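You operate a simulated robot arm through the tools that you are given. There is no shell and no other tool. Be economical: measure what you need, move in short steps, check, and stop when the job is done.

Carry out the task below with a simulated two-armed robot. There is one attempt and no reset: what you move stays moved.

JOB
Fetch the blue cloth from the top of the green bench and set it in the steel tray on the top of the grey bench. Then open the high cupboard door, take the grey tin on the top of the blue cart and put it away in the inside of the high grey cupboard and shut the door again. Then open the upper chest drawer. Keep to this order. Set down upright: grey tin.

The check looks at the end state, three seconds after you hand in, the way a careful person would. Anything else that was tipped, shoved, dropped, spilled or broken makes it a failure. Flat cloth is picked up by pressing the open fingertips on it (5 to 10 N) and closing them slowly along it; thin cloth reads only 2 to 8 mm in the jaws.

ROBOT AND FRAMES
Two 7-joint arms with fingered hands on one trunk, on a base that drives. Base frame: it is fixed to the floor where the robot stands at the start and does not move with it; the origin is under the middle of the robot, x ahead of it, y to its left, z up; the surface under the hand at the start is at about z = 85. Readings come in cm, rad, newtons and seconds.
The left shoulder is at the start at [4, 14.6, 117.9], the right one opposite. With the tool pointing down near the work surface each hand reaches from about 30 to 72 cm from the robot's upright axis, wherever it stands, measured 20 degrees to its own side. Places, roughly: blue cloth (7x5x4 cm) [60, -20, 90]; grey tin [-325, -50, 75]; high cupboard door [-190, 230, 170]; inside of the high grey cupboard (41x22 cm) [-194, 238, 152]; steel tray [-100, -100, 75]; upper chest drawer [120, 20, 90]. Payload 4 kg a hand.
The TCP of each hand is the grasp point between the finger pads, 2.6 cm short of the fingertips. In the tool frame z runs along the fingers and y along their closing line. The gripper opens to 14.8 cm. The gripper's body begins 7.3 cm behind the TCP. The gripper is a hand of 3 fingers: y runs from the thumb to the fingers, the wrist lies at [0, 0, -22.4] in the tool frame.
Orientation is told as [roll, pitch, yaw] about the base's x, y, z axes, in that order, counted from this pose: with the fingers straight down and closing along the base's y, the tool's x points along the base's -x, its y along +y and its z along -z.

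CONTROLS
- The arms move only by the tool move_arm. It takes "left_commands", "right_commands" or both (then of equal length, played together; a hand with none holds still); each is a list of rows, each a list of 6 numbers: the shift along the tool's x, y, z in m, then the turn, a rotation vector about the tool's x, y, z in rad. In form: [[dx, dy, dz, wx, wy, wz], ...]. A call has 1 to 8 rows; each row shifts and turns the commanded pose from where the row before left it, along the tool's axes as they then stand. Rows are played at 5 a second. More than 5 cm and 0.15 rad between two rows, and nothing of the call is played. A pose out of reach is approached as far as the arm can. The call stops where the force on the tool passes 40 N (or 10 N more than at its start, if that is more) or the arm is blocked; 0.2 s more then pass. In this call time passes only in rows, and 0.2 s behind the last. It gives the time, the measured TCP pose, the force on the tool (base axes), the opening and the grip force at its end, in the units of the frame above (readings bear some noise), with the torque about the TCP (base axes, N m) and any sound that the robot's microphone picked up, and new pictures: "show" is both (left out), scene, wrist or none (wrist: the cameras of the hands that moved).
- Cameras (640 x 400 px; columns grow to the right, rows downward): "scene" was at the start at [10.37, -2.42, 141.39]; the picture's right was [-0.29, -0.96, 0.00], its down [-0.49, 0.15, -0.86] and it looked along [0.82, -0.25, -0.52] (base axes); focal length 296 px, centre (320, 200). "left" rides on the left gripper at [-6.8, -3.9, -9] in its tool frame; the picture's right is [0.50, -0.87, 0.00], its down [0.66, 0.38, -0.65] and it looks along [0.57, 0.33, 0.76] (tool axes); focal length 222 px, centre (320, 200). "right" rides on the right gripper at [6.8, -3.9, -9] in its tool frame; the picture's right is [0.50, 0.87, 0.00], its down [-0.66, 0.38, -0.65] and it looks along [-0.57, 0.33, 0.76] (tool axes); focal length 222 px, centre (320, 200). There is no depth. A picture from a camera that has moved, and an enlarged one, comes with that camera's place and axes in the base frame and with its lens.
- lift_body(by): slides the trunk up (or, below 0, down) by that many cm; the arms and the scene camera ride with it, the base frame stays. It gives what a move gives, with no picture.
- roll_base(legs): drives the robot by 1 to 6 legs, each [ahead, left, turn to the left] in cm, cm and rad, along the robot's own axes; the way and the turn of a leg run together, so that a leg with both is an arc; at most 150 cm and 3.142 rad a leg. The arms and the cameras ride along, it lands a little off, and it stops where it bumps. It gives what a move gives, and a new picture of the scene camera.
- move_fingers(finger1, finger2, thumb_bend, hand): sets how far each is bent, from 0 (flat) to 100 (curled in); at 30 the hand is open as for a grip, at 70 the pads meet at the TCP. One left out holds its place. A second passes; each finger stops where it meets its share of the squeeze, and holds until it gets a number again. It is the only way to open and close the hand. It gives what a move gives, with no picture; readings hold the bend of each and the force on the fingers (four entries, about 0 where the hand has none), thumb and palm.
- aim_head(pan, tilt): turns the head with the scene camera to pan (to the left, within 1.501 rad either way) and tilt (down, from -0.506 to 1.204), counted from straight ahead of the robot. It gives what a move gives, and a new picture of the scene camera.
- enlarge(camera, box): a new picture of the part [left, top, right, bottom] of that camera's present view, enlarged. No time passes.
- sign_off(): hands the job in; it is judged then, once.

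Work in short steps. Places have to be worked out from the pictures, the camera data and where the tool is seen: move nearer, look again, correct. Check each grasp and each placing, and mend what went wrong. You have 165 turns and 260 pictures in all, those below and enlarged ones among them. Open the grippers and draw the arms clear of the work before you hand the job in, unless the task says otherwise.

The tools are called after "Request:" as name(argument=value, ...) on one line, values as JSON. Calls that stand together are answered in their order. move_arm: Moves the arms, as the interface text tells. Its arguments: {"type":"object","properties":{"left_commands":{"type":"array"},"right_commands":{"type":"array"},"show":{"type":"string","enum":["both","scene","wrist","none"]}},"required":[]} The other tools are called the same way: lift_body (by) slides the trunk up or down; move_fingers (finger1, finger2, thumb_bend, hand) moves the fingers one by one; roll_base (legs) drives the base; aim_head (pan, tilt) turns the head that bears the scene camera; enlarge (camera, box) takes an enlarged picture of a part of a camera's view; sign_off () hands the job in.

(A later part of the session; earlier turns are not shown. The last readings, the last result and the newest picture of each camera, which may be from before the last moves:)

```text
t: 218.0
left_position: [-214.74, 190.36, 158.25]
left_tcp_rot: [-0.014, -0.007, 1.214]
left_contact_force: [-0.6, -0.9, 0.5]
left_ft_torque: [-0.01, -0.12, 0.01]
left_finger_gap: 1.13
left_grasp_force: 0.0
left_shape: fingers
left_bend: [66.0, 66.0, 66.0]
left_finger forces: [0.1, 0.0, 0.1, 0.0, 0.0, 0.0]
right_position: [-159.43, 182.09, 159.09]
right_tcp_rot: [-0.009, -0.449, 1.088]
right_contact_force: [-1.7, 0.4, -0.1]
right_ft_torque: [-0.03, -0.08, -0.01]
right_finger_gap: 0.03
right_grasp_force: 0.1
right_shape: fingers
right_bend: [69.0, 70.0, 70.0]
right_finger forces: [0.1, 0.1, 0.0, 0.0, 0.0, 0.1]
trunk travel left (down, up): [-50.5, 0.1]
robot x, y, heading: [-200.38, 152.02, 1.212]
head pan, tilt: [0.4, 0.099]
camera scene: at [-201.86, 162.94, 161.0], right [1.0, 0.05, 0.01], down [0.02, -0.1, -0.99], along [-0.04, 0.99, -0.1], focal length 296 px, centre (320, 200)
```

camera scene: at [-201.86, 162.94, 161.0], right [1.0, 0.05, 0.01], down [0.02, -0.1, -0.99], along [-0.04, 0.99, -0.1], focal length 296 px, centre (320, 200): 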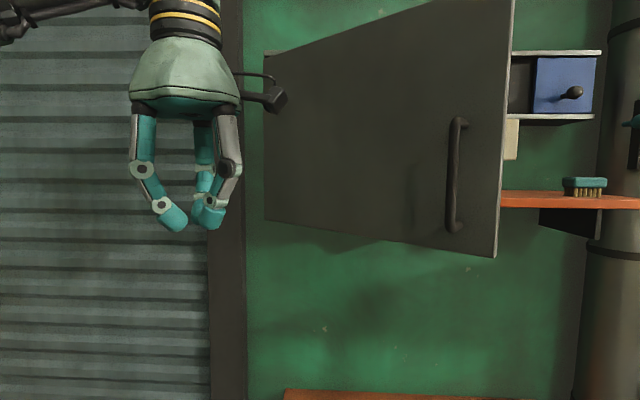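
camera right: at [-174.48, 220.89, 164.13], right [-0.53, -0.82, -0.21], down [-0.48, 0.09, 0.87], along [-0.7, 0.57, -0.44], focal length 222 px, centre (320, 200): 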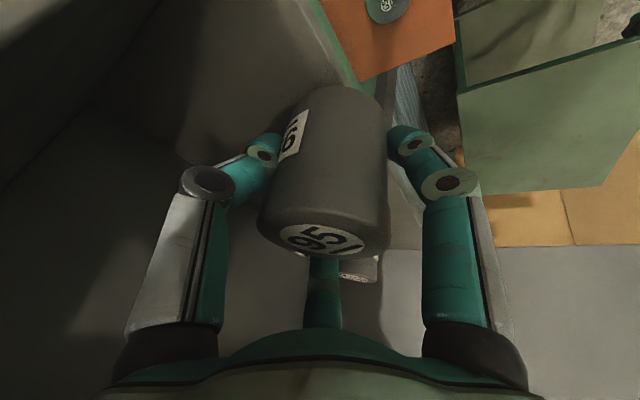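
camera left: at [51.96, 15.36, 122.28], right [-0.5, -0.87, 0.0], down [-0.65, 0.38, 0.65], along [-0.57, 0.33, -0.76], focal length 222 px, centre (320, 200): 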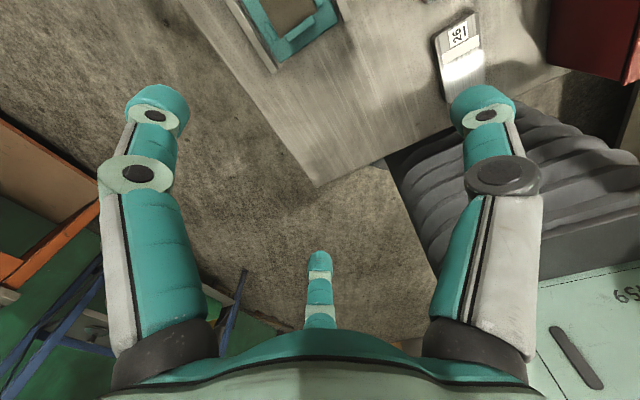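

The door swung to about 35° open. I move right 30 cm so the left hand is in front of the door's free half, then push forward.

Request:
roll_base(legs=[[9.5, -28, 0]])

```text
t: 220.0
left_position: [-184.74, 189.8, 158.43]
left_tcp_rot: [-0.009, -0.003, 1.217]
left_contact_force: [0.3, 0.3, 0.6]
left_ft_torque: [-0.02, 0.0, 0.02]
left_finger_gap: 1.15
left_grasp_force: 0.1
left_shape: fingers
left_bend: [66.0, 66.0, 66.0]
left_finger forces: [0.1, 0.0, 0.0, 0.1, 0.0, 0.1]
right_position: [-129.35, 181.64, 158.74]
right_tcp_rot: [-0.001, -0.444, 1.087]
right_contact_force: [-0.4, -0.2, 0.1]
right_ft_torque: [0.0, -0.06, 0.02]
right_finger_gap: 0.03
right_grasp_force: 0.1
right_shape: fingers
right_bend: [69.0, 70.0, 70.0]
right_finger forces: [0.1, 0.0, 0.0, 0.1, 0.1, 0.0]
trunk travel left (down, up): [-50.5, 0.1]
robot x, y, heading: [-171.14, 150.91, 1.216]
head pan, tilt: [0.4, 0.099]
camera scene: at [-171.68, 162.5, 161.0], right [1.0, 0.05, 0.0], down [0.01, -0.1, -0.99], along [-0.04, 0.99, -0.1], focal length 296 px, centre (320, 200)
```

scene: 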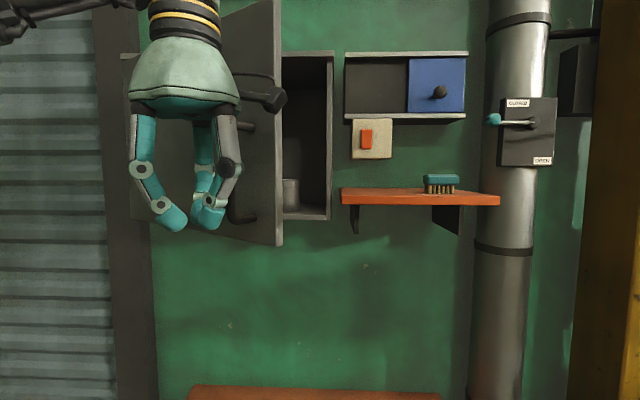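

The hand is in front of the door's handle area. I push straight toward +y 14 cm.

Request:
roll_base(legs=[[7, 2.6, 0], [6, 2.2, 0]])

```text
t: 221.6
left_position: [-183.96, 201.42, 158.95]
left_tcp_rot: [0.002, -0.018, 1.212]
left_contact_force: [-0.4, -2.2, 0.3]
left_ft_torque: [0.15, 0.04, -0.05]
left_finger_gap: 1.1
left_grasp_force: 0.1
left_shape: fingers
left_bend: [66.0, 66.0, 66.0]
left_finger forces: [0.1, 0.0, 0.0, 0.0, 0.0, 0.1]
right_position: [-128.58, 192.83, 159.11]
right_tcp_rot: [0.013, -0.456, 1.079]
right_contact_force: [0.5, -2.1, 0.3]
right_ft_torque: [0.13, 0.02, 0.03]
right_finger_gap: 0.02
right_grasp_force: 0.0
right_shape: fingers
right_bend: [69.0, 70.0, 70.0]
right_finger forces: [0.1, 0.0, 0.1, 0.0, 0.0, 0.0]
trunk travel left (down, up): [-50.5, 0.1]
robot x, y, heading: [-171.09, 164.52, 1.214]
head pan, tilt: [0.4, 0.099]
camera scene: at [-171.01, 173.92, 161.15], right [1.0, 0.04, 0.0], down [0.0, -0.09, -1.0], along [-0.04, 1.0, -0.09], focal length 296 px, centre (320, 200)
```

scene: 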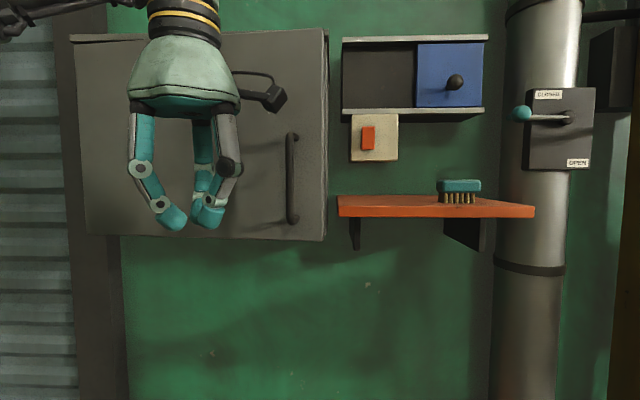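

The door has swung nearly shut. I enlarge to see the gap at its free edge.

Request:
enlarge(camera="scene", box=[230, 10, 350, 260])

```text
1.60 times, centred on (290, 135) of scene
camera zoom: at [-171.01, 173.92, 161.15], right [1.0, 0.04, 0.0], down [0.0, -0.09, -1.0], along [-0.04, 1.0, -0.09], focal length 473 px, centre (368, 304)
```

zoom: 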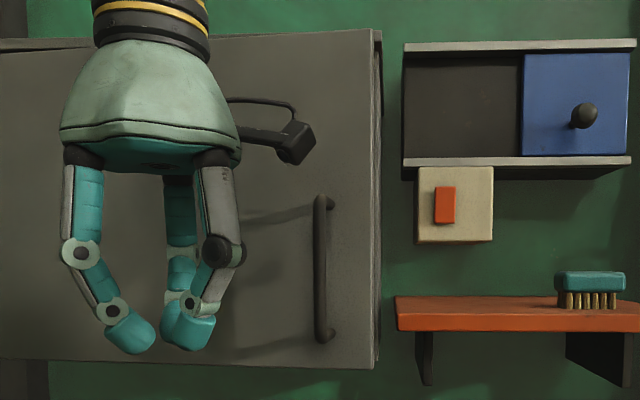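

It looks a few degrees ajar. I shift 4 cm left, to miss the handle, and push forward until it seats.

Request:
roll_base(legs=[[-1.4, 3.7, 0], [7.5, 2.8, 0], [5, 1.8, 0]])

Request:
enlarge(camera="scene", box=[180, 0, 440, 260])

```text
t: 223.9
left_position: [-187.54, 216.3, 158.55]
left_tcp_rot: [-0.015, 0.004, 1.185]
left_contact_force: [0.4, 0.9, -0.8]
left_ft_torque: [-0.03, 0.02, 0.02]
left_finger_gap: 1.11
left_grasp_force: 0.1
left_shape: fingers
left_bend: [66.0, 66.0, 66.0]
left_finger forces: [0.0, 0.1, 0.0, 0.0, 0.0, 0.0]
right_position: [-132.27, 208.59, 158.29]
right_tcp_rot: [0.004, -0.436, 1.08]
right_contact_force: [0.4, 0.3, -0.6]
right_ft_torque: [-0.05, 0.01, -0.01]
right_finger_gap: 0.0
right_grasp_force: 0.1
right_shape: fingers
right_bend: [69.0, 70.0, 70.0]
right_finger forces: [0.0, 0.0, 0.1, 0.0, 0.0, 0.0]
trunk travel left (down, up): [-50.5, 0.1]
robot x, y, heading: [-175.39, 178.06, 1.213]
head pan, tilt: [0.4, 0.099]
stopped in leg 3: the force on the tool passed its limit at 165 N (the readings are from after the stop); the commanded pose is now the measured one
camera scene: at [-174.85, 189.58, 160.98], right [1.0, 0.04, 0.0], down [0.0, -0.1, -0.99], along [-0.04, 0.99, -0.1], focal length 296 px, centre (320, 200)
```

scene: 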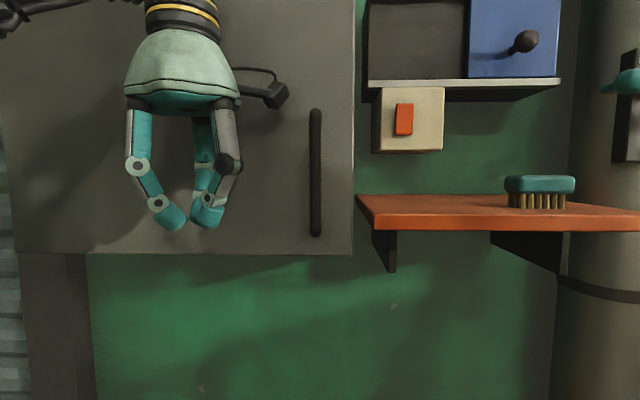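

```text
1.54 times, centred on (310, 130) of scene
camera zoom: at [-174.85, 189.58, 160.98], right [1.0, 0.04, 0.0], down [0.0, -0.1, -0.99], along [-0.04, 0.99, -0.1], focal length 455 px, centre (335, 308)
```

zoom: 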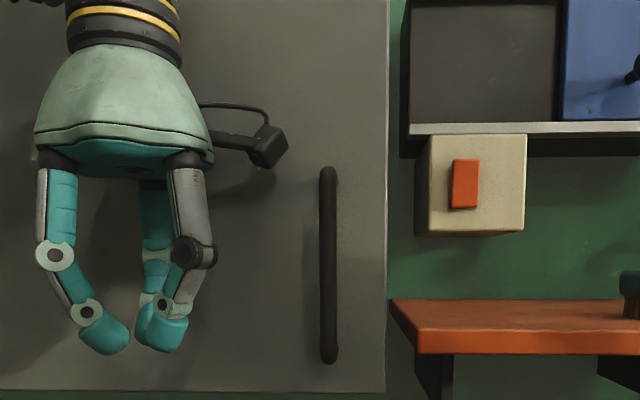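

The door is pressed fully against its stop. I back away and verify it stays shut.

Request:
roll_base(legs=[[-47, -17, 0]])

Request:
enlarge(camera="scene", box=[120, 80, 420, 300])

```text
t: 226.8
left_position: [-188.84, 165.88, 158.57]
left_tcp_rot: [-0.018, 0.001, 1.202]
left_contact_force: [-0.3, 0.6, 0.3]
left_ft_torque: [-0.04, -0.01, 0.0]
left_finger_gap: 1.09
left_grasp_force: 0.0
left_shape: fingers
left_bend: [66.0, 66.0, 66.0]
left_finger forces: [0.0, 0.1, 0.0, 0.0, 0.0, 0.0]
right_position: [-133.55, 158.86, 158.49]
right_tcp_rot: [0.004, -0.439, 1.095]
right_contact_force: [0.1, -0.4, -0.2]
right_ft_torque: [-0.04, 0.0, -0.01]
right_finger_gap: 0.02
right_grasp_force: 0.1
right_shape: fingers
right_bend: [69.0, 70.0, 70.0]
right_finger forces: [0.0, 0.0, 0.0, 0.1, 0.0, 0.1]
trunk travel left (down, up): [-50.5, 0.1]
robot x, y, heading: [-175.62, 127.7, 1.23]
head pan, tilt: [0.4, 0.099]
camera scene: at [-175.78, 139.44, 160.98], right [1.0, 0.06, 0.0], down [0.01, -0.1, -0.99], along [-0.05, 0.99, -0.1], focal length 296 px, centre (320, 200)
```

scene: 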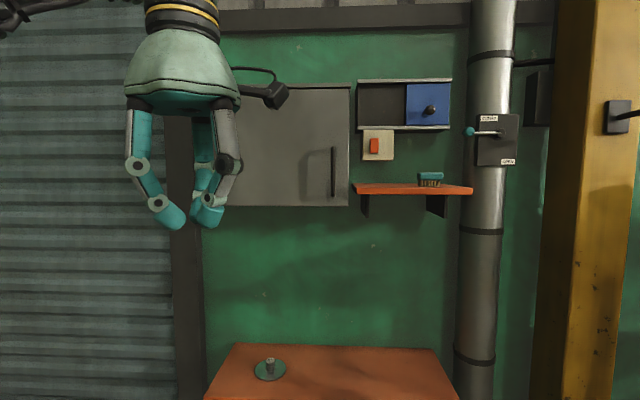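

```text
1.82 times, centred on (270, 190) of scene
camera zoom: at [-175.78, 139.44, 160.98], right [1.0, 0.06, 0.0], down [0.01, -0.1, -0.99], along [-0.05, 0.99, -0.1], focal length 538 px, centre (411, 218)
```

zoom: 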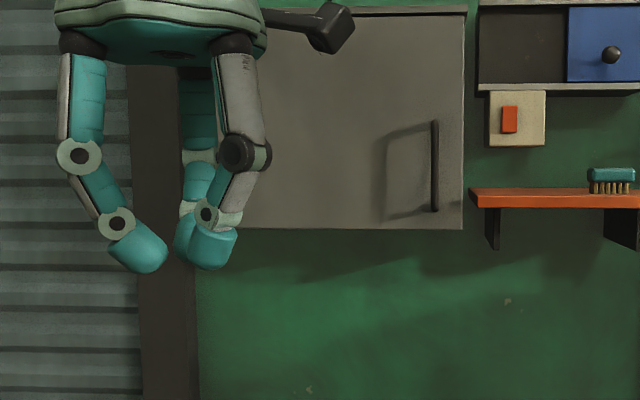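

Door is shut flat. I check the green trolley near where the base had been blocked.

Request:
aim_head(pan=1.3, tilt=0.5)

```text
t: 228.0
left_position: [-188.71, 165.57, 158.69]
left_tcp_rot: [-0.015, 0.0, 1.2]
left_contact_force: [0.6, 0.1, -1.0]
left_ft_torque: [0.02, -0.03, 0.02]
left_finger_gap: 1.1
left_grasp_force: 0.0
left_shape: fingers
left_bend: [66.0, 66.0, 66.0]
left_finger forces: [0.0, 0.1, 0.0, 0.0, 0.0, 0.1]
right_position: [-133.58, 158.6, 158.5]
right_tcp_rot: [0.004, -0.441, 1.096]
right_contact_force: [-0.3, 0.4, 0.1]
right_ft_torque: [0.01, -0.02, 0.01]
right_finger_gap: 0.0
right_grasp_force: 0.0
right_shape: fingers
right_bend: [69.0, 70.0, 70.0]
right_finger forces: [0.0, 0.1, 0.0, 0.0, 0.0, 0.0]
trunk travel left (down, up): [-50.5, 0.1]
robot x, y, heading: [-175.8, 127.65, 1.226]
head pan, tilt: [1.3, 0.499]
camera scene: at [-182.69, 135.24, 157.3], right [0.58, 0.82, 0.0], down [0.39, -0.28, -0.88], along [-0.72, 0.51, -0.48], focal length 296 px, centre (320, 200)
```

scene: 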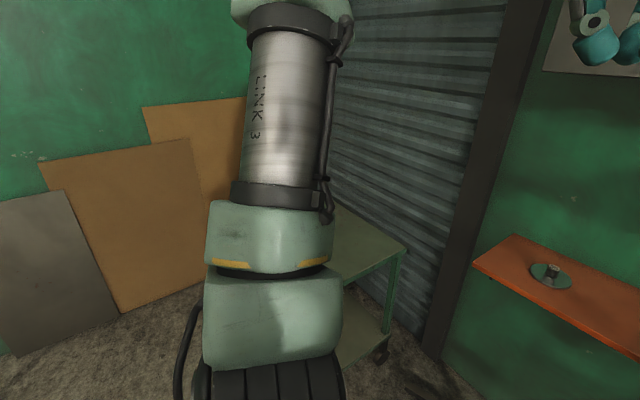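

Trolley is unmoved (corner still at [-246,227]). Now I head for the chest: turn to heading 0 and drive toward the green bench's left side.

Request:
roll_base(legs=[[0, 0, -1.226], [75, -27, 0], [60, -25, 0]])

Request:
aim_head(pan=0.0, tilt=0.35)

```text
t: 238.8
left_position: [-4.11, 102.94, 158.71]
left_tcp_rot: [-0.018, -0.002, -0.024]
left_contact_force: [0.0, 0.8, -0.2]
left_ft_torque: [0.01, -0.02, 0.03]
left_finger_gap: 1.1
left_grasp_force: 0.1
left_shape: fingers
left_bend: [66.0, 66.0, 66.0]
left_finger forces: [0.0, 0.0, 0.0, 0.1, 0.0, 0.0]
right_position: [7.99, 48.61, 158.56]
right_tcp_rot: [0.003, -0.444, -0.131]
right_contact_force: [0.4, 0.8, -0.5]
right_ft_torque: [0.0, -0.01, -0.01]
right_finger_gap: 0.0
right_grasp_force: 0.0
right_shape: fingers
right_bend: [69.0, 70.0, 70.0]
right_finger forces: [0.1, 0.1, 0.0, 0.0, 0.0, 0.0]
trunk travel left (down, up): [-50.5, 0.1]
robot x, y, heading: [-34.91, 77.58, 0.002]
head pan, tilt: [1.3, 0.499]
camera scene: at [-31.08, 86.81, 157.3], right [0.96, -0.27, 0.0], down [-0.13, -0.46, -0.88], along [0.23, 0.85, -0.48], focal length 296 px, centre (320, 200)
```

scene: 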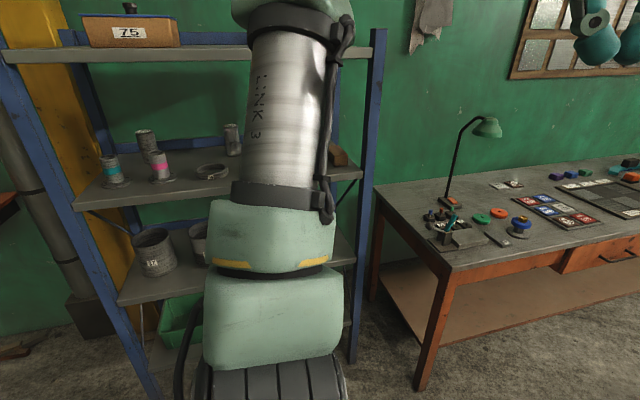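

```text
t: 240.2
left_position: [-3.82, 102.84, 158.7]
left_tcp_rot: [-0.016, 0.0, -0.025]
left_contact_force: [0.7, 0.3, -0.3]
left_ft_torque: [0.01, 0.01, -0.01]
left_finger_gap: 1.12
left_grasp_force: 0.0
left_shape: fingers
left_bend: [66.0, 66.0, 66.0]
left_finger forces: [0.0, 0.0, 0.0, 0.0, 0.0, 0.0]
right_position: [8.28, 48.58, 158.63]
right_tcp_rot: [0.004, -0.441, -0.13]
right_contact_force: [0.4, 0.7, -0.2]
right_ft_torque: [-0.01, 0.0, -0.05]
right_finger_gap: 0.01
right_grasp_force: 0.1
right_shape: fingers
right_bend: [69.0, 70.0, 70.0]
right_finger forces: [0.0, 0.0, 0.0, 0.0, 0.1, 0.0]
trunk travel left (down, up): [-50.5, 0.1]
robot x, y, heading: [-34.96, 77.43, 0.001]
head pan, tilt: [0.0, 0.351]
camera scene: at [-23.97, 77.97, 158.66], right [0.0, -1.0, 0.0], down [-0.34, 0.0, -0.94], along [0.94, 0.0, -0.34], focal length 296 px, centre (320, 200)
```

scene: 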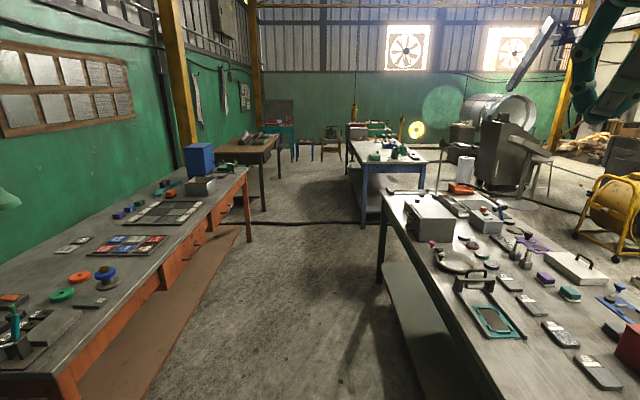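

The grey box on the green bench, around (432,215), is the candidate chest. I enlarge it.

Request:
enlarge(camera="scene", box=[370, 160, 530, 260])

```text
4.00 times, centred on (450, 210) of scene
camera zoom: at [-23.97, 77.97, 158.66], right [0.0, -1.0, 0.0], down [-0.34, 0.0, -0.94], along [0.94, 0.0, -0.34], focal length 1183 px, centre (-200, 160)
```

zoom: 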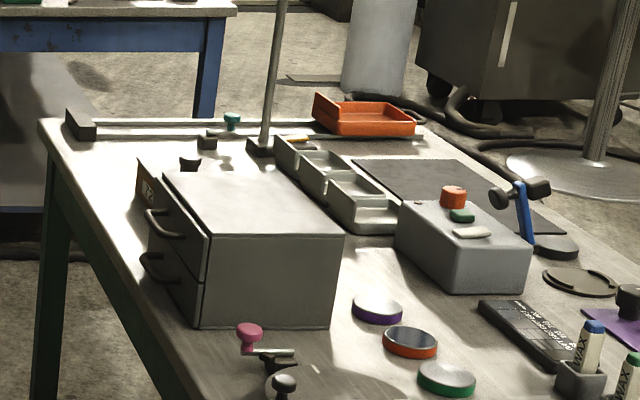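

The chest has two drawers facing +y, the upper handle being a horizontal bar near [125,28.5,95.5]. I'll approach from the corridor facing -y. First, in free space, I lower the left hand and pitch the right tool to horizontal.

Request:
move_arm(right_commands=[[0.025, 0, 0.02, 0, -0.141, 0], [0.025, 0, 0.02, 0, -0.141, 0], [0.025, 0, 0.02, 0, -0.141, 0], [0.025, 0, 0.02, 0, -0.141, 0], [0.025, 0, 0.02, 0, -0.141, 0], [0.025, 0, 0.02, 0, -0.141, 0], [0.025, 0, 0.02, 0, -0.141, 0], [0.025, 0, 0.02, 0, -0.141, 0]], left_commands=[[0, 0, 0.045, 0, 0, 0], [0, 0, 0.045, 0, 0, 0], [0, 0, 0.045, 0, 0, 0], [0, 0, 0.045, 0, 0, 0], [0, 0, 0.045, 0, 0, 0], [0, 0, 0.045, 0, 0, 0], [0, 0, 0.045, 0, 0, 0], [0, 0, 0.045, 0, 0, 0]], show="none")

Request:
move_arm(right_commands=[[0, 0, 0, 0, 0, -0.145], [0, 0, 0, 0, 0, -0.145], [0, 0, 0, 0, 0, -0.145], [0, 0, 0, 0, 0, -0.145], [0, 0, 0, 0, 0, -0.145], [0, 0, 0, 0, 0, -0.145], [0, 0, 0, 0, 0, -0.145], [0, 0, 0, 0, 0, -0.145]], show="wrist")

```text
t: 242.0
left_position: [-4.28, 102.41, 122.73]
left_tcp_rot: [-0.019, -0.006, -0.023]
left_contact_force: [0.0, 0.6, 0.8]
left_ft_torque: [-0.01, -0.03, -0.02]
left_finger_gap: 1.09
left_grasp_force: 0.1
left_shape: fingers
left_bend: [66.0, 66.0, 66.0]
left_finger forces: [0.0, 0.0, 0.0, 0.1, 0.0, 0.0]
right_position: [10.04, 46.12, 150.17]
right_tcp_rot: [0.176, -1.539, -0.297]
right_contact_force: [-0.9, -0.4, 0.3]
right_ft_torque: [0.02, 0.02, 0.03]
right_finger_gap: 0.03
right_grasp_force: 0.0
right_shape: fingers
right_bend: [69.0, 70.0, 70.0]
right_finger forces: [0.0, 0.0, 0.0, 0.1, 0.1, 0.0]
right hand out of reach, approached as far as the arm can: row 5, 6, 7, 8
trunk travel left (down, up): [-50.5, 0.1]
robot x, y, heading: [-35.33, 77.85, 0.004]
head pan, tilt: [0.0, 0.351]
```

```text
t: 243.8
left_position: [-3.84, 102.43, 122.58]
left_tcp_rot: [-0.015, -0.001, -0.026]
left_contact_force: [0.0, -0.1, 0.0]
left_ft_torque: [-0.01, 0.0, 0.01]
left_finger_gap: 1.1
left_grasp_force: 0.1
left_shape: fingers
left_bend: [66.0, 66.0, 66.0]
left_finger forces: [0.0, 0.0, 0.0, 0.0, 0.1, 0.0]
right_position: [9.79, 44.44, 150.85]
right_tcp_rot: [-1.569, -0.412, 1.441]
right_contact_force: [0.4, 0.1, 0.3]
right_ft_torque: [0.01, -0.01, -0.01]
right_finger_gap: 0.03
right_grasp_force: 0.1
right_shape: fingers
right_bend: [69.0, 70.0, 70.0]
right_finger forces: [0.0, 0.1, 0.0, 0.0, 0.1, 0.0]
right hand out of reach, approached as far as the arm can: row 1
trunk travel left (down, up): [-50.5, 0.1]
robot x, y, heading: [-35.43, 77.45, -0.001]
head pan, tilt: [0.0, 0.351]
camera right: at [-0.2, 38.06, 151.91], right [-0.02, -0.11, -0.99], down [-0.55, 0.83, -0.08], along [0.83, 0.55, -0.08], focal length 222 px, centre (320, 200)
```

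right: 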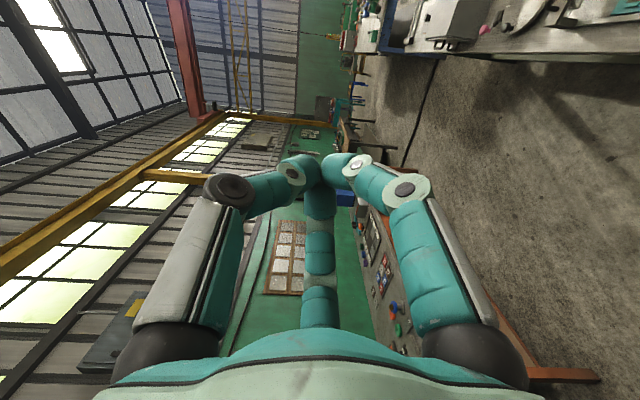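

The roll works. I finish the roll and try lowering the hand (tool y now points down).

Request:
move_arm(right_commands=[[0, 0, 0, 0, 0, -0.137], [0, 0, 0, 0, 0, -0.137], [0, 0, 0, 0, 0, -0.137], [0, 0.04, 0, 0, 0, 0], [0, 0.04, 0, 0, 0, 0], [0, 0.04, 0, 0, 0, 0], [0, 0.04, 0, 0, 0, 0], [0, 0.04, 0, 0, 0, 0]], show="none")

Request:
lift_body(by=-20)

```text
t: 245.6
left_position: [-3.85, 102.2, 122.71]
left_tcp_rot: [-0.016, 0.0, -0.024]
left_contact_force: [0.9, 0.1, -0.5]
left_ft_torque: [0.0, 0.03, 0.01]
left_finger_gap: 1.09
left_grasp_force: 0.0
left_shape: fingers
left_bend: [66.0, 66.0, 66.0]
left_finger forces: [0.0, 0.1, 0.0, 0.0, 0.1, 0.0]
right_position: [9.85, 44.48, 150.93]
right_tcp_rot: [-1.567, -0.003, 1.443]
right_contact_force: [-0.2, 0.8, -0.3]
right_ft_torque: [0.0, 0.04, -0.02]
right_finger_gap: 0.04
right_grasp_force: 0.0
right_shape: fingers
right_bend: [69.0, 70.0, 70.0]
right_finger forces: [0.0, 0.0, 0.0, 0.0, 0.1, 0.0]
right hand out of reach, approached as far as the arm can: row 4, 5, 6, 7, 8
trunk travel left (down, up): [-50.5, 0.1]
robot x, y, heading: [-34.84, 77.88, -0.002]
head pan, tilt: [0.0, 0.351]
```

```text
t: 247.8
left_position: [-3.82, 102.29, 102.65]
left_tcp_rot: [-0.016, 0.001, -0.025]
left_contact_force: [-0.2, -0.1, -0.3]
left_ft_torque: [-0.01, 0.0, 0.0]
left_finger_gap: 1.1
left_grasp_force: 0.1
left_shape: fingers
left_bend: [66.0, 66.0, 66.0]
left_finger forces: [0.0, 0.1, 0.0, 0.0, 0.0, 0.0]
right_position: [9.83, 44.5, 130.99]
right_tcp_rot: [-1.571, -0.002, 1.444]
right_contact_force: [0.5, 0.5, 0.4]
right_ft_torque: [-0.01, 0.0, 0.02]
right_finger_gap: 0.02
right_grasp_force: 0.0
right_shape: fingers
right_bend: [69.0, 70.0, 70.0]
right_finger forces: [0.0, 0.1, 0.0, 0.0, 0.0, 0.0]
trunk travel left (down, up): [-30.5, 20.1]
robot x, y, heading: [-34.98, 77.55, 0.001]
head pan, tilt: [0.0, 0.351]
```

I test whether extending forward first lets the hand go lower.

Request:
move_arm(right_commands=[[0, 0, 0.04, 0, 0, 0], [0, 0, 0.04, 0, 0, 0], [0, 0.04, 0, 0, 0, 0], [0, 0.04, 0, 0, 0, 0], [0, 0.04, 0, 0, 0, 0]], show="scene")

```text
t: 249.0
left_position: [-3.81, 102.19, 102.65]
left_tcp_rot: [-0.015, 0.001, -0.024]
left_contact_force: [-0.7, -0.7, -0.2]
left_ft_torque: [-0.02, -0.04, -0.03]
left_finger_gap: 1.15
left_grasp_force: 0.0
left_shape: fingers
left_bend: [66.0, 66.0, 66.0]
left_finger forces: [0.1, 0.0, 0.0, 0.0, 0.0, 0.0]
right_position: [12.48, 37.09, 127.13]
right_tcp_rot: [-1.559, -0.003, 1.452]
right_contact_force: [0.1, 0.1, -1.4]
right_ft_torque: [-0.02, -0.12, 0.01]
right_finger_gap: 0.01
right_grasp_force: 0.1
right_shape: fingers
right_bend: [69.0, 70.0, 70.0]
right_finger forces: [0.0, 0.1, 0.0, 0.1, 0.1, 0.0]
right hand out of reach, approached as far as the arm can: row 1, 2, 3, 4, 5
trunk travel left (down, up): [-30.5, 20.1]
robot x, y, heading: [-35.26, 77.59, -0.001]
head pan, tilt: [0.0, 0.351]
camera scene: at [-24.06, 77.86, 138.69], right [0.0, -1.0, 0.0], down [-0.34, 0.0, -0.94], along [0.94, 0.0, -0.34], focal length 296 px, centre (320, 200)
```

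scene: 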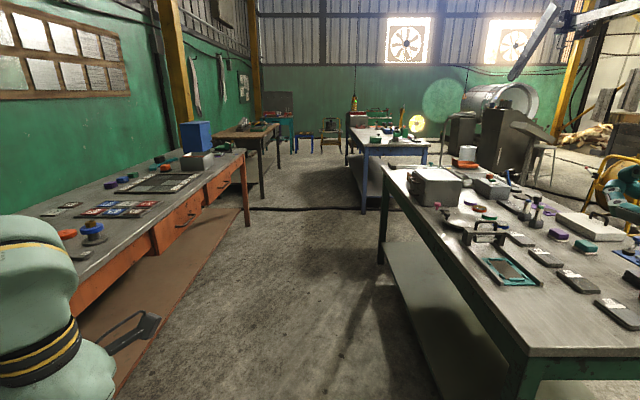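

I bring the hand inward (toward right offset ~16), as worked for the cupboard handle, and then try lowering.

Request:
move_arm(right_commands=[[-0.04, 0, 0, 0, 0, 0], [-0.04, 0, 0, 0, 0, 0], [-0.04, 0, 0, 0, 0, 0], [-0.04, 0, 0, 0, 0, 0], [-0.04, 0, 0, 0, 0, 0], [0, 0.04, 0, 0, 0, 0], [0, 0.04, 0, 0, 0, 0], [0, 0.04, 0, 0, 0, 0]], show="none")

```text
t: 250.8
left_position: [-3.82, 102.29, 102.65]
left_tcp_rot: [-0.016, 0.001, -0.026]
left_contact_force: [-0.4, -0.5, 0.2]
left_ft_torque: [-0.01, 0.0, 0.01]
left_finger_gap: 1.11
left_grasp_force: 0.2
left_shape: fingers
left_bend: [66.0, 66.0, 66.0]
left_finger forces: [0.1, 0.1, 0.1, 0.0, 0.0, 0.1]
right_position: [9.09, 36.48, 123.96]
right_tcp_rot: [-1.544, -0.005, 1.454]
right_contact_force: [0.0, 0.1, 1.3]
right_ft_torque: [-0.01, 0.0, -0.04]
right_finger_gap: 0.0
right_grasp_force: 0.1
right_shape: fingers
right_bend: [69.0, 70.0, 70.0]
right_finger forces: [0.1, 0.0, 0.1, 0.1, 0.1, 0.0]
right hand out of reach, approached as far as the arm can: row 1, 2, 3, 4, 5, 6, 7, 8
trunk travel left (down, up): [-30.5, 20.1]
robot x, y, heading: [-35.32, 77.98, 0.004]
head pan, tilt: [0.0, 0.351]
```

This rolled pose is boxed in by joint limits. Better plan: stand parallel to the bench (heading +x), use the tool pointing down, with thumb behind the bar. I undo the roll and pitch back to straight down.

Request:
move_arm(right_commands=[[0, 0, -0.01, 0, 0, 0.145], [0, 0, -0.01, 0, 0, 0.145], [0, 0, 0, 0, 0, 0.145], [0, 0, 0, 0, 0, 0.145], [0, 0, 0, 0, 0, 0.145], [0, 0, 0, 0, 0, 0.145], [0, 0, 0, 0, 0, 0.145], [0, 0, 0, 0, 0, 0.145]], show="none")

Request:
move_arm(right_commands=[[0, 0, 0, 0, 0, 0.137], [0, 0, 0, 0, 0, 0.137], [0, 0, 0, 0, 0, 0.137], [0, 0, 0, 0, 0.145, 0], [0, 0, 0, 0, 0.145, 0], [0, 0, 0, 0, 0.145, 0], [0, 0, 0, 0, 0.145, 0], [0, 0, 0, 0, 0.145, 0]], show="none")

Request:
move_arm(right_commands=[[0, 0, 0, 0, 0.145, 0], [0, 0, 0, 0, 0.145, 0], [0, 0, 0, 0, 0.145, 0], [0, 0, 0, 0, 0.145, 0], [0, 0, 0, 0, 0.145, 0], [0, 0, 0, 0, 0.12, 0]], show="none")

```text
t: 252.6
left_position: [-3.86, 102.34, 102.62]
left_tcp_rot: [-0.017, 0.0, -0.026]
left_contact_force: [0.4, 0.4, -0.7]
left_ft_torque: [0.0, 0.0, 0.01]
left_finger_gap: 1.07
left_grasp_force: 0.1
left_shape: fingers
left_bend: [66.0, 66.0, 66.0]
left_finger forces: [0.1, 0.0, 0.1, 0.0, 0.0, 0.0]
right_position: [8.42, 35.71, 124.69]
right_tcp_rot: [-1.561, -1.166, 1.435]
right_contact_force: [-0.3, 0.2, -0.4]
right_ft_torque: [-0.04, 0.03, 0.0]
right_finger_gap: 0.01
right_grasp_force: 0.0
right_shape: fingers
right_bend: [69.0, 70.0, 70.0]
right_finger forces: [0.0, 0.0, 0.1, 0.1, 0.0, 0.1]
right hand out of reach, approached as far as the arm can: row 1, 2
trunk travel left (down, up): [-30.5, 20.1]
robot x, y, heading: [-35.0, 77.55, 0.001]
head pan, tilt: [0.0, 0.351]
```

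```text
t: 254.4
left_position: [-3.75, 102.38, 102.63]
left_tcp_rot: [-0.019, 0.001, -0.024]
left_contact_force: [0.2, 0.1, -0.5]
left_ft_torque: [-0.03, 0.03, -0.02]
left_finger_gap: 1.11
left_grasp_force: 0.0
left_shape: fingers
left_bend: [66.0, 66.0, 66.0]
left_finger forces: [0.0, 0.1, 0.0, 0.0, 0.0, 0.0]
right_position: [8.36, 35.85, 124.77]
right_tcp_rot: [0.006, -0.839, -0.129]
right_contact_force: [0.7, 0.3, 0.2]
right_ft_torque: [-0.02, 0.04, -0.01]
right_finger_gap: 0.01
right_grasp_force: 0.1
right_shape: fingers
right_bend: [69.0, 70.0, 70.0]
right_finger forces: [0.0, 0.0, 0.1, 0.0, 0.0, 0.1]
trunk travel left (down, up): [-30.5, 20.1]
robot x, y, heading: [-35.02, 77.95, -0.0]
head pan, tilt: [0.0, 0.351]
```

```text
t: 255.8
left_position: [-3.82, 102.29, 102.6]
left_tcp_rot: [-0.016, 0.0, -0.025]
left_contact_force: [-0.7, -0.4, 0.2]
left_ft_torque: [-0.01, -0.01, 0.01]
left_finger_gap: 1.09
left_grasp_force: 0.1
left_shape: fingers
left_bend: [66.0, 66.0, 66.0]
left_finger forces: [0.0, 0.1, 0.0, 0.1, 0.0, 0.0]
right_position: [8.28, 35.89, 124.91]
right_tcp_rot: [0.006, 0.004, -0.128]
right_contact_force: [-0.8, -0.1, -0.4]
right_ft_torque: [-0.01, -0.01, -0.01]
right_finger_gap: 0.01
right_grasp_force: 0.0
right_shape: fingers
right_bend: [69.0, 70.0, 70.0]
right_finger forces: [0.0, 0.0, 0.1, 0.0, 0.1, 0.1]
trunk travel left (down, up): [-30.5, 20.1]
robot x, y, heading: [-34.78, 77.82, 0.0]
head pan, tilt: [0.0, 0.351]
```

Tool is down again, at fwd 43/right 42. I drive along the corridor, parallel to the bench, until the hand is beside the chest.

Request:
roll_base(legs=[[58, -2, 0], [54, -2, 0]])

Request:
aim_head(pan=-0.75, tilt=0.6)

```text
t: 261.8
left_position: [106.43, 100.02, 102.74]
left_tcp_rot: [-0.015, -0.001, -0.011]
left_contact_force: [0.1, -0.5, -0.3]
left_ft_torque: [-0.03, 0.03, -0.01]
left_finger_gap: 1.09
left_grasp_force: 0.0
left_shape: fingers
left_bend: [66.0, 66.0, 66.0]
left_finger forces: [0.0, 0.1, 0.1, 0.0, 0.0, 0.0]
right_position: [119.41, 33.77, 124.86]
right_tcp_rot: [0.003, 0.001, -0.113]
right_contact_force: [0.3, -0.6, -0.2]
right_ft_torque: [0.01, -0.01, -0.02]
right_finger_gap: 0.03
right_grasp_force: 0.1
right_shape: fingers
right_bend: [69.0, 70.0, 70.0]
right_finger forces: [0.1, 0.0, 0.0, 0.1, 0.0, 0.1]
trunk travel left (down, up): [-30.5, 20.1]
robot x, y, heading: [75.42, 75.16, 0.013]
head pan, tilt: [0.0, 0.351]
camera scene: at [86.62, 75.32, 138.69], right [0.02, -1.0, 0.0], down [-0.34, -0.01, -0.94], along [0.94, 0.01, -0.34], focal length 296 px, centre (320, 200)
```

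scene: 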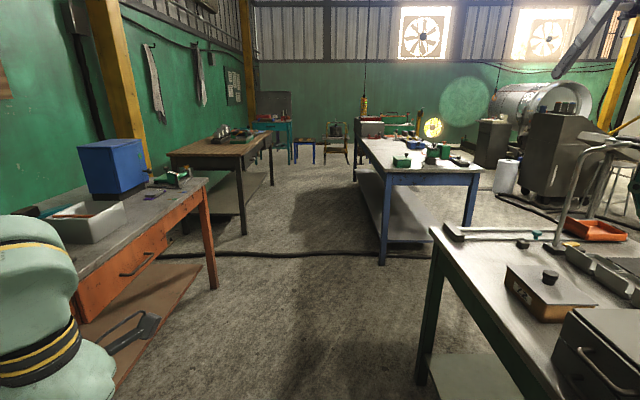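

```text
t: 262.9
left_position: [106.41, 100.04, 102.72]
left_tcp_rot: [-0.015, -0.001, -0.011]
left_contact_force: [0.4, -0.1, -0.3]
left_ft_torque: [-0.01, -0.04, 0.02]
left_finger_gap: 1.09
left_grasp_force: 0.0
left_shape: fingers
left_bend: [66.0, 66.0, 66.0]
left_finger forces: [0.0, 0.1, 0.0, 0.0, 0.1, 0.1]
right_position: [119.48, 33.75, 124.81]
right_tcp_rot: [0.005, 0.002, -0.114]
right_contact_force: [1.1, 0.1, -0.7]
right_ft_torque: [-0.03, 0.0, 0.0]
right_finger_gap: 0.0
right_grasp_force: 0.0
right_shape: fingers
right_bend: [69.0, 70.0, 70.0]
right_finger forces: [0.0, 0.0, 0.1, 0.0, 0.1, 0.0]
trunk travel left (down, up): [-30.5, 20.1]
robot x, y, heading: [75.29, 74.87, 0.014]
head pan, tilt: [-0.75, 0.6]
camera scene: at [83.92, 69.26, 136.41], right [-0.67, -0.74, 0.0], down [-0.42, 0.38, -0.83], along [0.61, -0.55, -0.56], focal length 296 px, centre (320, 200)
```

scene: 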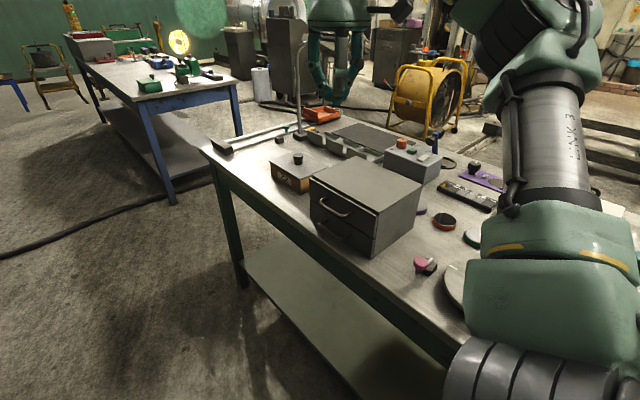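

Request:
enlarge(camera="scene", box=[250, 130, 450, 270])

Request:
enlarge(camera="right", box=[0, 0, 640, 400])

```text
2.86 times, centred on (350, 200) of scene
camera zoom: at [83.92, 69.26, 136.41], right [-0.67, -0.74, 0.0], down [-0.42, 0.38, -0.83], along [0.61, -0.55, -0.56], focal length 845 px, centre (234, 200)
```

zoom: 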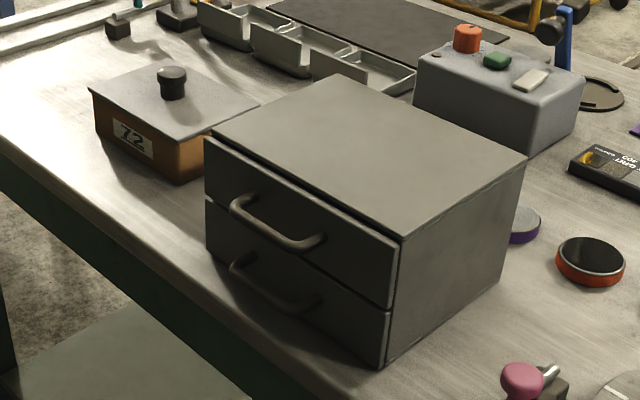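

```text
1.00 times, centred on (320, 200) of right (not enlarged: the box is as wide or as high as the picture)
camera zoom: at [112.33, 30.62, 133.93], right [-0.4, 0.92, 0.0], down [0.7, 0.3, 0.65], along [0.6, 0.26, -0.76], focal length 222 px, centre (320, 200)
```

zoom: 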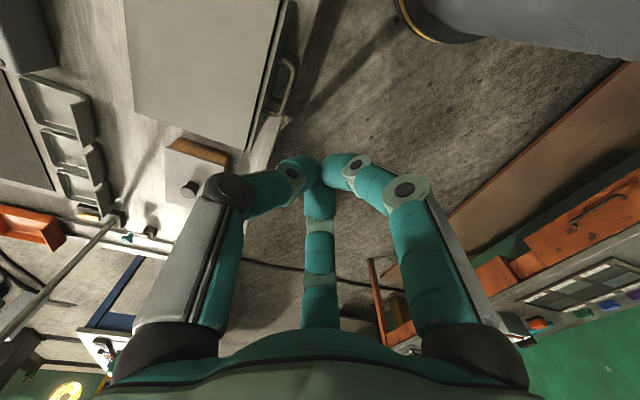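

The upper bar spans x 119.5–126.7 at y≈29.3, z≈95.5, with the drawer face at y≈26.2. I plan to slip the thumb behind the bar from above. I open the hand and go to about [123,34.6,106].

Request:
move_fingers(hand="right", finger1=32, finger2=32, thumb_bend=32)

Request:
move_arm(right_commands=[[-0.018, 0.004, 0.03, 0, 0, -0.113], [-0.018, 0.005, 0.04, 0, 0, 0], [0, 0, 0.04, 0, 0, 0], [0, 0, 0.04, 0, 0, 0], [0, 0, 0.04, 0, 0, 0], [0, 0, 0, 0, 0, 0]], show="both")

```text
t: 263.9
left_position: [106.55, 100.0, 102.68]
left_tcp_rot: [-0.015, 0.001, -0.01]
left_contact_force: [-0.1, 0.1, -0.3]
left_ft_torque: [0.01, -0.04, 0.01]
left_finger_gap: 1.09
left_grasp_force: 0.1
left_shape: fingers
left_bend: [66.0, 66.0, 66.0]
left_finger forces: [0.0, 0.0, 0.0, 0.0, 0.1, 0.1]
right_position: [119.45, 33.73, 124.79]
right_tcp_rot: [0.003, 0.002, -0.113]
right_contact_force: [0.3, -0.2, 0.2]
right_ft_torque: [0.0, -0.02, 0.01]
right_finger_gap: 12.02
right_grasp_force: 0.0
right_shape: fingers
right_bend: [32.0, 32.0, 32.0]
right_finger forces: [0.0, 0.0, 0.1, 0.0, 0.1, 0.0]
trunk travel left (down, up): [-30.5, 20.1]
robot x, y, heading: [75.7, 74.89, 0.011]
head pan, tilt: [-0.75, 0.6]
```

```text
t: 265.3
left_position: [106.53, 99.98, 102.62]
left_tcp_rot: [-0.018, -0.001, -0.01]
left_contact_force: [-0.4, -0.3, -0.1]
left_ft_torque: [-0.01, 0.0, 0.03]
left_finger_gap: 1.12
left_grasp_force: 0.1
left_shape: fingers
left_bend: [66.0, 66.0, 66.0]
left_finger forces: [0.1, 0.0, 0.1, 0.0, 0.0, 0.0]
right_position: [123.07, 34.55, 105.71]
right_tcp_rot: [0.004, 0.002, -0.001]
right_contact_force: [0.3, -1.4, 0.5]
right_ft_torque: [-0.01, 0.02, 0.01]
right_finger_gap: 12.03
right_grasp_force: 0.1
right_shape: fingers
right_bend: [32.0, 32.0, 32.0]
right_finger forces: [0.2, 0.1, 0.0, 0.0, 0.0, 0.1]
trunk travel left (down, up): [-30.5, 20.1]
robot x, y, heading: [75.54, 74.8, 0.018]
head pan, tilt: [-0.75, 0.6]
camera scene: at [83.87, 69.3, 136.42], right [-0.67, -0.74, 0.0], down [-0.42, 0.38, -0.83], along [0.61, -0.55, -0.56], focal length 296 px, centre (320, 200)
camera right: at [116.36, 30.7, 114.85], right [-0.5, 0.87, 0.0], down [0.66, 0.38, 0.65], along [0.57, 0.33, -0.76], focal length 222 px, centre (320, 200)
```

scene: 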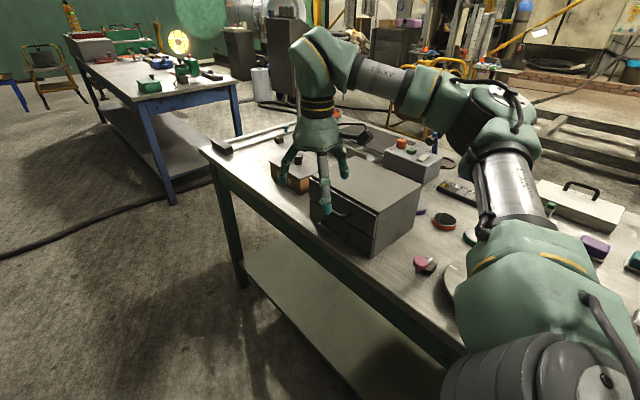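
right: 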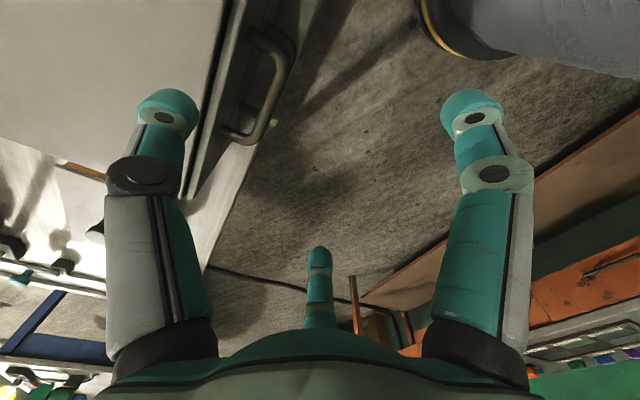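

Wrist view: bar line at y≈29.4; thumb tip at about [123.6,25.7]. I shift +1.6 cm in y and lower to just above the bar, then check.

Request:
move_arm(right_commands=[[0, 0.016, 0.02, 0, 0, 0], [0, 0, 0.025, 0, 0, 0], [0, 0, 0, 0, 0, 0]], show="none")

Request:
enlarge(camera="scene", box=[270, 130, 430, 260])

Request:
enlarge(camera="right", box=[90, 20, 350, 190])

```text
t: 266.1
left_position: [106.41, 99.91, 102.62]
left_tcp_rot: [-0.017, 0.001, -0.012]
left_contact_force: [-0.5, 0.0, -0.4]
left_ft_torque: [-0.07, 0.01, -0.02]
left_finger_gap: 1.08
left_grasp_force: 0.0
left_shape: fingers
left_bend: [66.0, 66.0, 66.0]
left_finger forces: [0.0, 0.0, 0.0, 0.0, 0.0, 0.0]
right_position: [123.03, 36.11, 101.37]
right_tcp_rot: [0.004, 0.001, -0.001]
right_contact_force: [-1.0, 0.8, 0.2]
right_ft_torque: [0.01, -0.01, 0.01]
right_finger_gap: 12.02
right_grasp_force: 0.0
right_shape: fingers
right_bend: [32.0, 32.0, 32.0]
right_finger forces: [0.0, 0.1, 0.0, 0.1, 0.1, 0.0]
trunk travel left (down, up): [-30.5, 20.1]
robot x, y, heading: [75.75, 74.81, 0.017]
head pan, tilt: [-0.75, 0.6]
```

```text
3.08 times, centred on (350, 195) of scene
camera zoom: at [83.9, 69.27, 136.41], right [-0.67, -0.74, 0.0], down [-0.42, 0.38, -0.83], along [0.61, -0.55, -0.56], focal length 910 px, centre (228, 215)
```

zoom: 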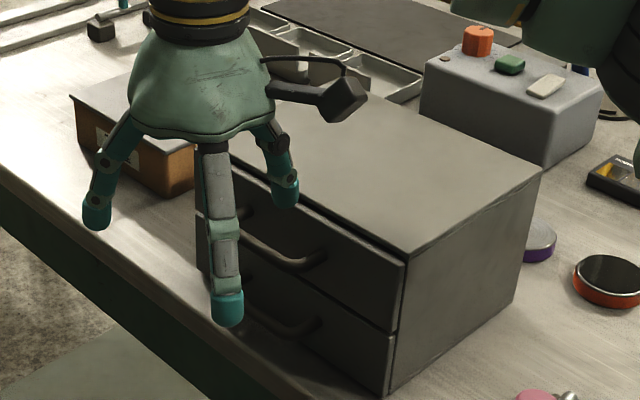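

```text
2.35 times, centred on (220, 105) of right
camera zoom: at [116.39, 32.26, 110.52], right [-0.5, 0.87, 0.0], down [0.66, 0.38, 0.65], along [0.57, 0.33, -0.76], focal length 523 px, centre (555, 424)
```

zoom: 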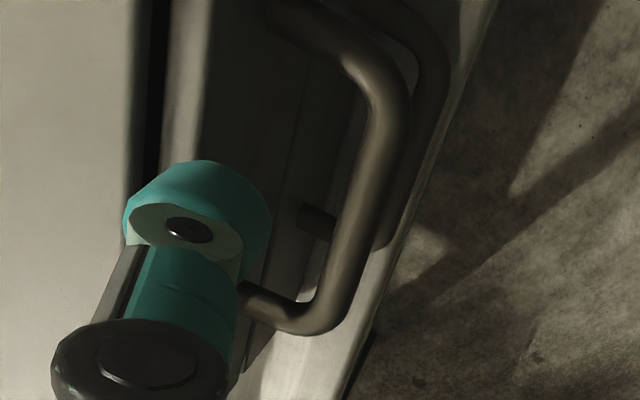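

The thumb tip projects right into the gap between drawer face and bar. I lower 3 cm slowly and recheck.

Request:
move_arm(right_commands=[[0, 0, 0.01, 0, 0, 0], [0, 0, 0.01, 0, 0, 0], [0, 0, 0.01, 0, 0, 0], [0, 0, 0, 0, 0, 0]], show="none")

Request:
enlarge(camera="right", box=[90, 20, 350, 190])

Request:
enlarge(camera="scene", box=[270, 130, 430, 260])

```text
t: 267.1
left_position: [106.38, 99.93, 102.74]
left_tcp_rot: [-0.016, -0.002, -0.01]
left_contact_force: [-0.2, 0.3, -0.3]
left_ft_torque: [0.01, 0.0, -0.01]
left_finger_gap: 1.09
left_grasp_force: 0.1
left_shape: fingers
left_bend: [66.0, 66.0, 66.0]
left_finger forces: [0.0, 0.0, 0.1, 0.0, 0.0, 0.0]
right_position: [122.97, 36.06, 98.28]
right_tcp_rot: [0.006, 0.002, 0.0]
right_contact_force: [0.5, 0.2, 0.2]
right_ft_torque: [0.01, 0.03, 0.01]
right_finger_gap: 12.0
right_grasp_force: 0.2
right_shape: fingers
right_bend: [32.0, 32.0, 32.0]
right_finger forces: [0.1, 0.0, 0.0, 0.0, 0.0, 0.0]
trunk travel left (down, up): [-30.5, 20.1]
robot x, y, heading: [75.72, 74.65, 0.015]
head pan, tilt: [-0.75, 0.6]
```

```text
2.35 times, centred on (220, 105) of right
camera zoom: at [116.18, 32.26, 107.42], right [-0.5, 0.87, 0.0], down [0.66, 0.38, 0.65], along [0.57, 0.33, -0.76], focal length 523 px, centre (555, 424)
```

zoom: 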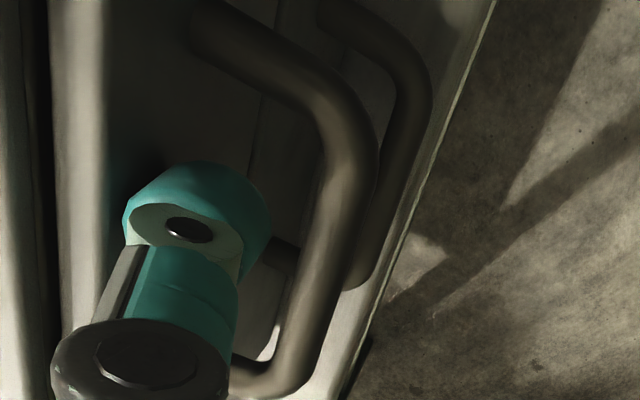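

```text
3.08 times, centred on (350, 195) of scene
camera zoom: at [83.91, 69.25, 136.41], right [-0.67, -0.74, 0.0], down [-0.42, 0.38, -0.82], along [0.61, -0.55, -0.57], focal length 910 px, centre (228, 215)
```

zoom: 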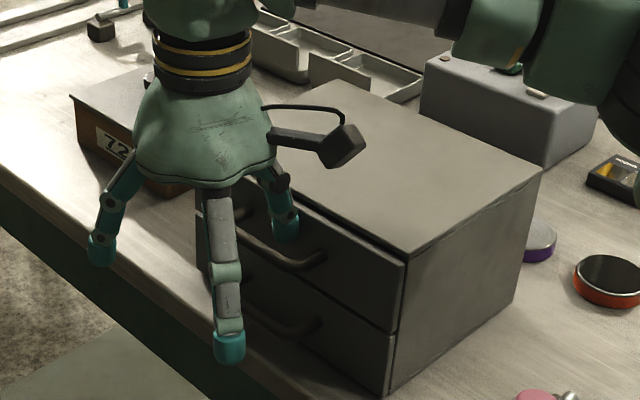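

The thumb tip is entering behind the bar with no contact. I lower 1.7 cm more, and check.

Request:
move_arm(right_commands=[[0, 0, 0.009, 0, 0, 0], [0, 0, 0.008, 0, 0, 0], [0, 0, 0, 0, 0, 0]], show="none")

Request:
enlarge(camera="right", box=[90, 20, 350, 190])

Request:
enlarge(camera="scene", box=[290, 150, 390, 240])

```text
t: 267.9
left_position: [106.46, 99.98, 102.64]
left_tcp_rot: [-0.017, 0.002, -0.011]
left_contact_force: [-1.2, 0.1, -0.1]
left_ft_torque: [0.0, 0.01, 0.03]
left_finger_gap: 1.09
left_grasp_force: 0.0
left_shape: fingers
left_bend: [66.0, 66.0, 66.0]
left_finger forces: [0.1, 0.0, 0.1, 0.1, 0.1, 0.1]
right_position: [122.87, 36.05, 96.68]
right_tcp_rot: [0.003, 0.002, 0.0]
right_contact_force: [-0.5, 0.5, 0.3]
right_ft_torque: [0.0, -0.01, -0.02]
right_finger_gap: 12.05
right_grasp_force: 0.0
right_shape: fingers
right_bend: [32.0, 32.0, 32.0]
right_finger forces: [0.1, 0.0, 0.1, 0.0, 0.1, 0.0]
trunk travel left (down, up): [-30.5, 20.1]
robot x, y, heading: [75.58, 74.65, 0.015]
head pan, tilt: [-0.75, 0.6]
```

```text
2.35 times, centred on (220, 105) of right
camera zoom: at [116.19, 32.21, 105.75], right [-0.5, 0.87, 0.0], down [0.66, 0.38, 0.65], along [0.57, 0.33, -0.76], focal length 523 px, centre (555, 424)
```

zoom: 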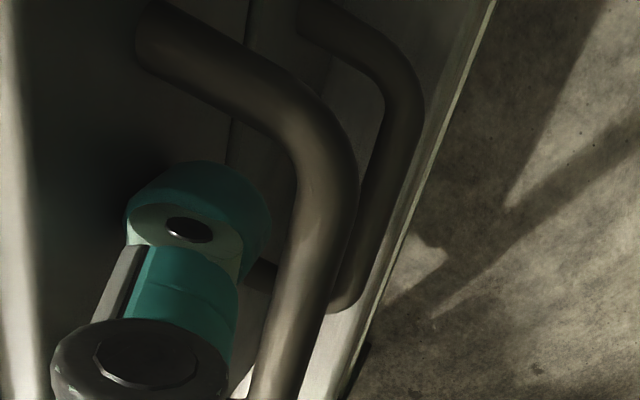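

```text
4.44 times, centred on (340, 195) of scene
camera zoom: at [83.91, 69.26, 136.41], right [-0.67, -0.74, 0.0], down [-0.42, 0.38, -0.83], along [0.61, -0.55, -0.57], focal length 1315 px, centre (231, 222)
```

zoom: 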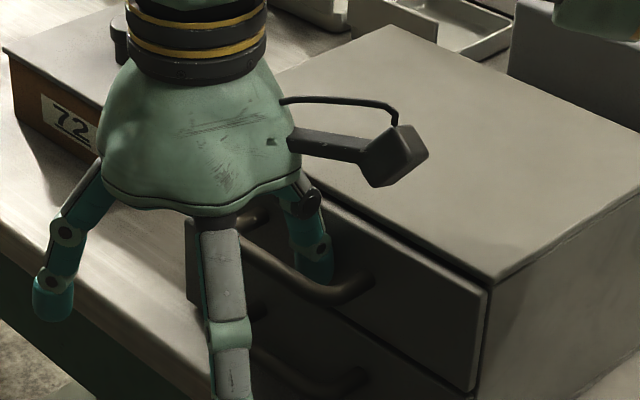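

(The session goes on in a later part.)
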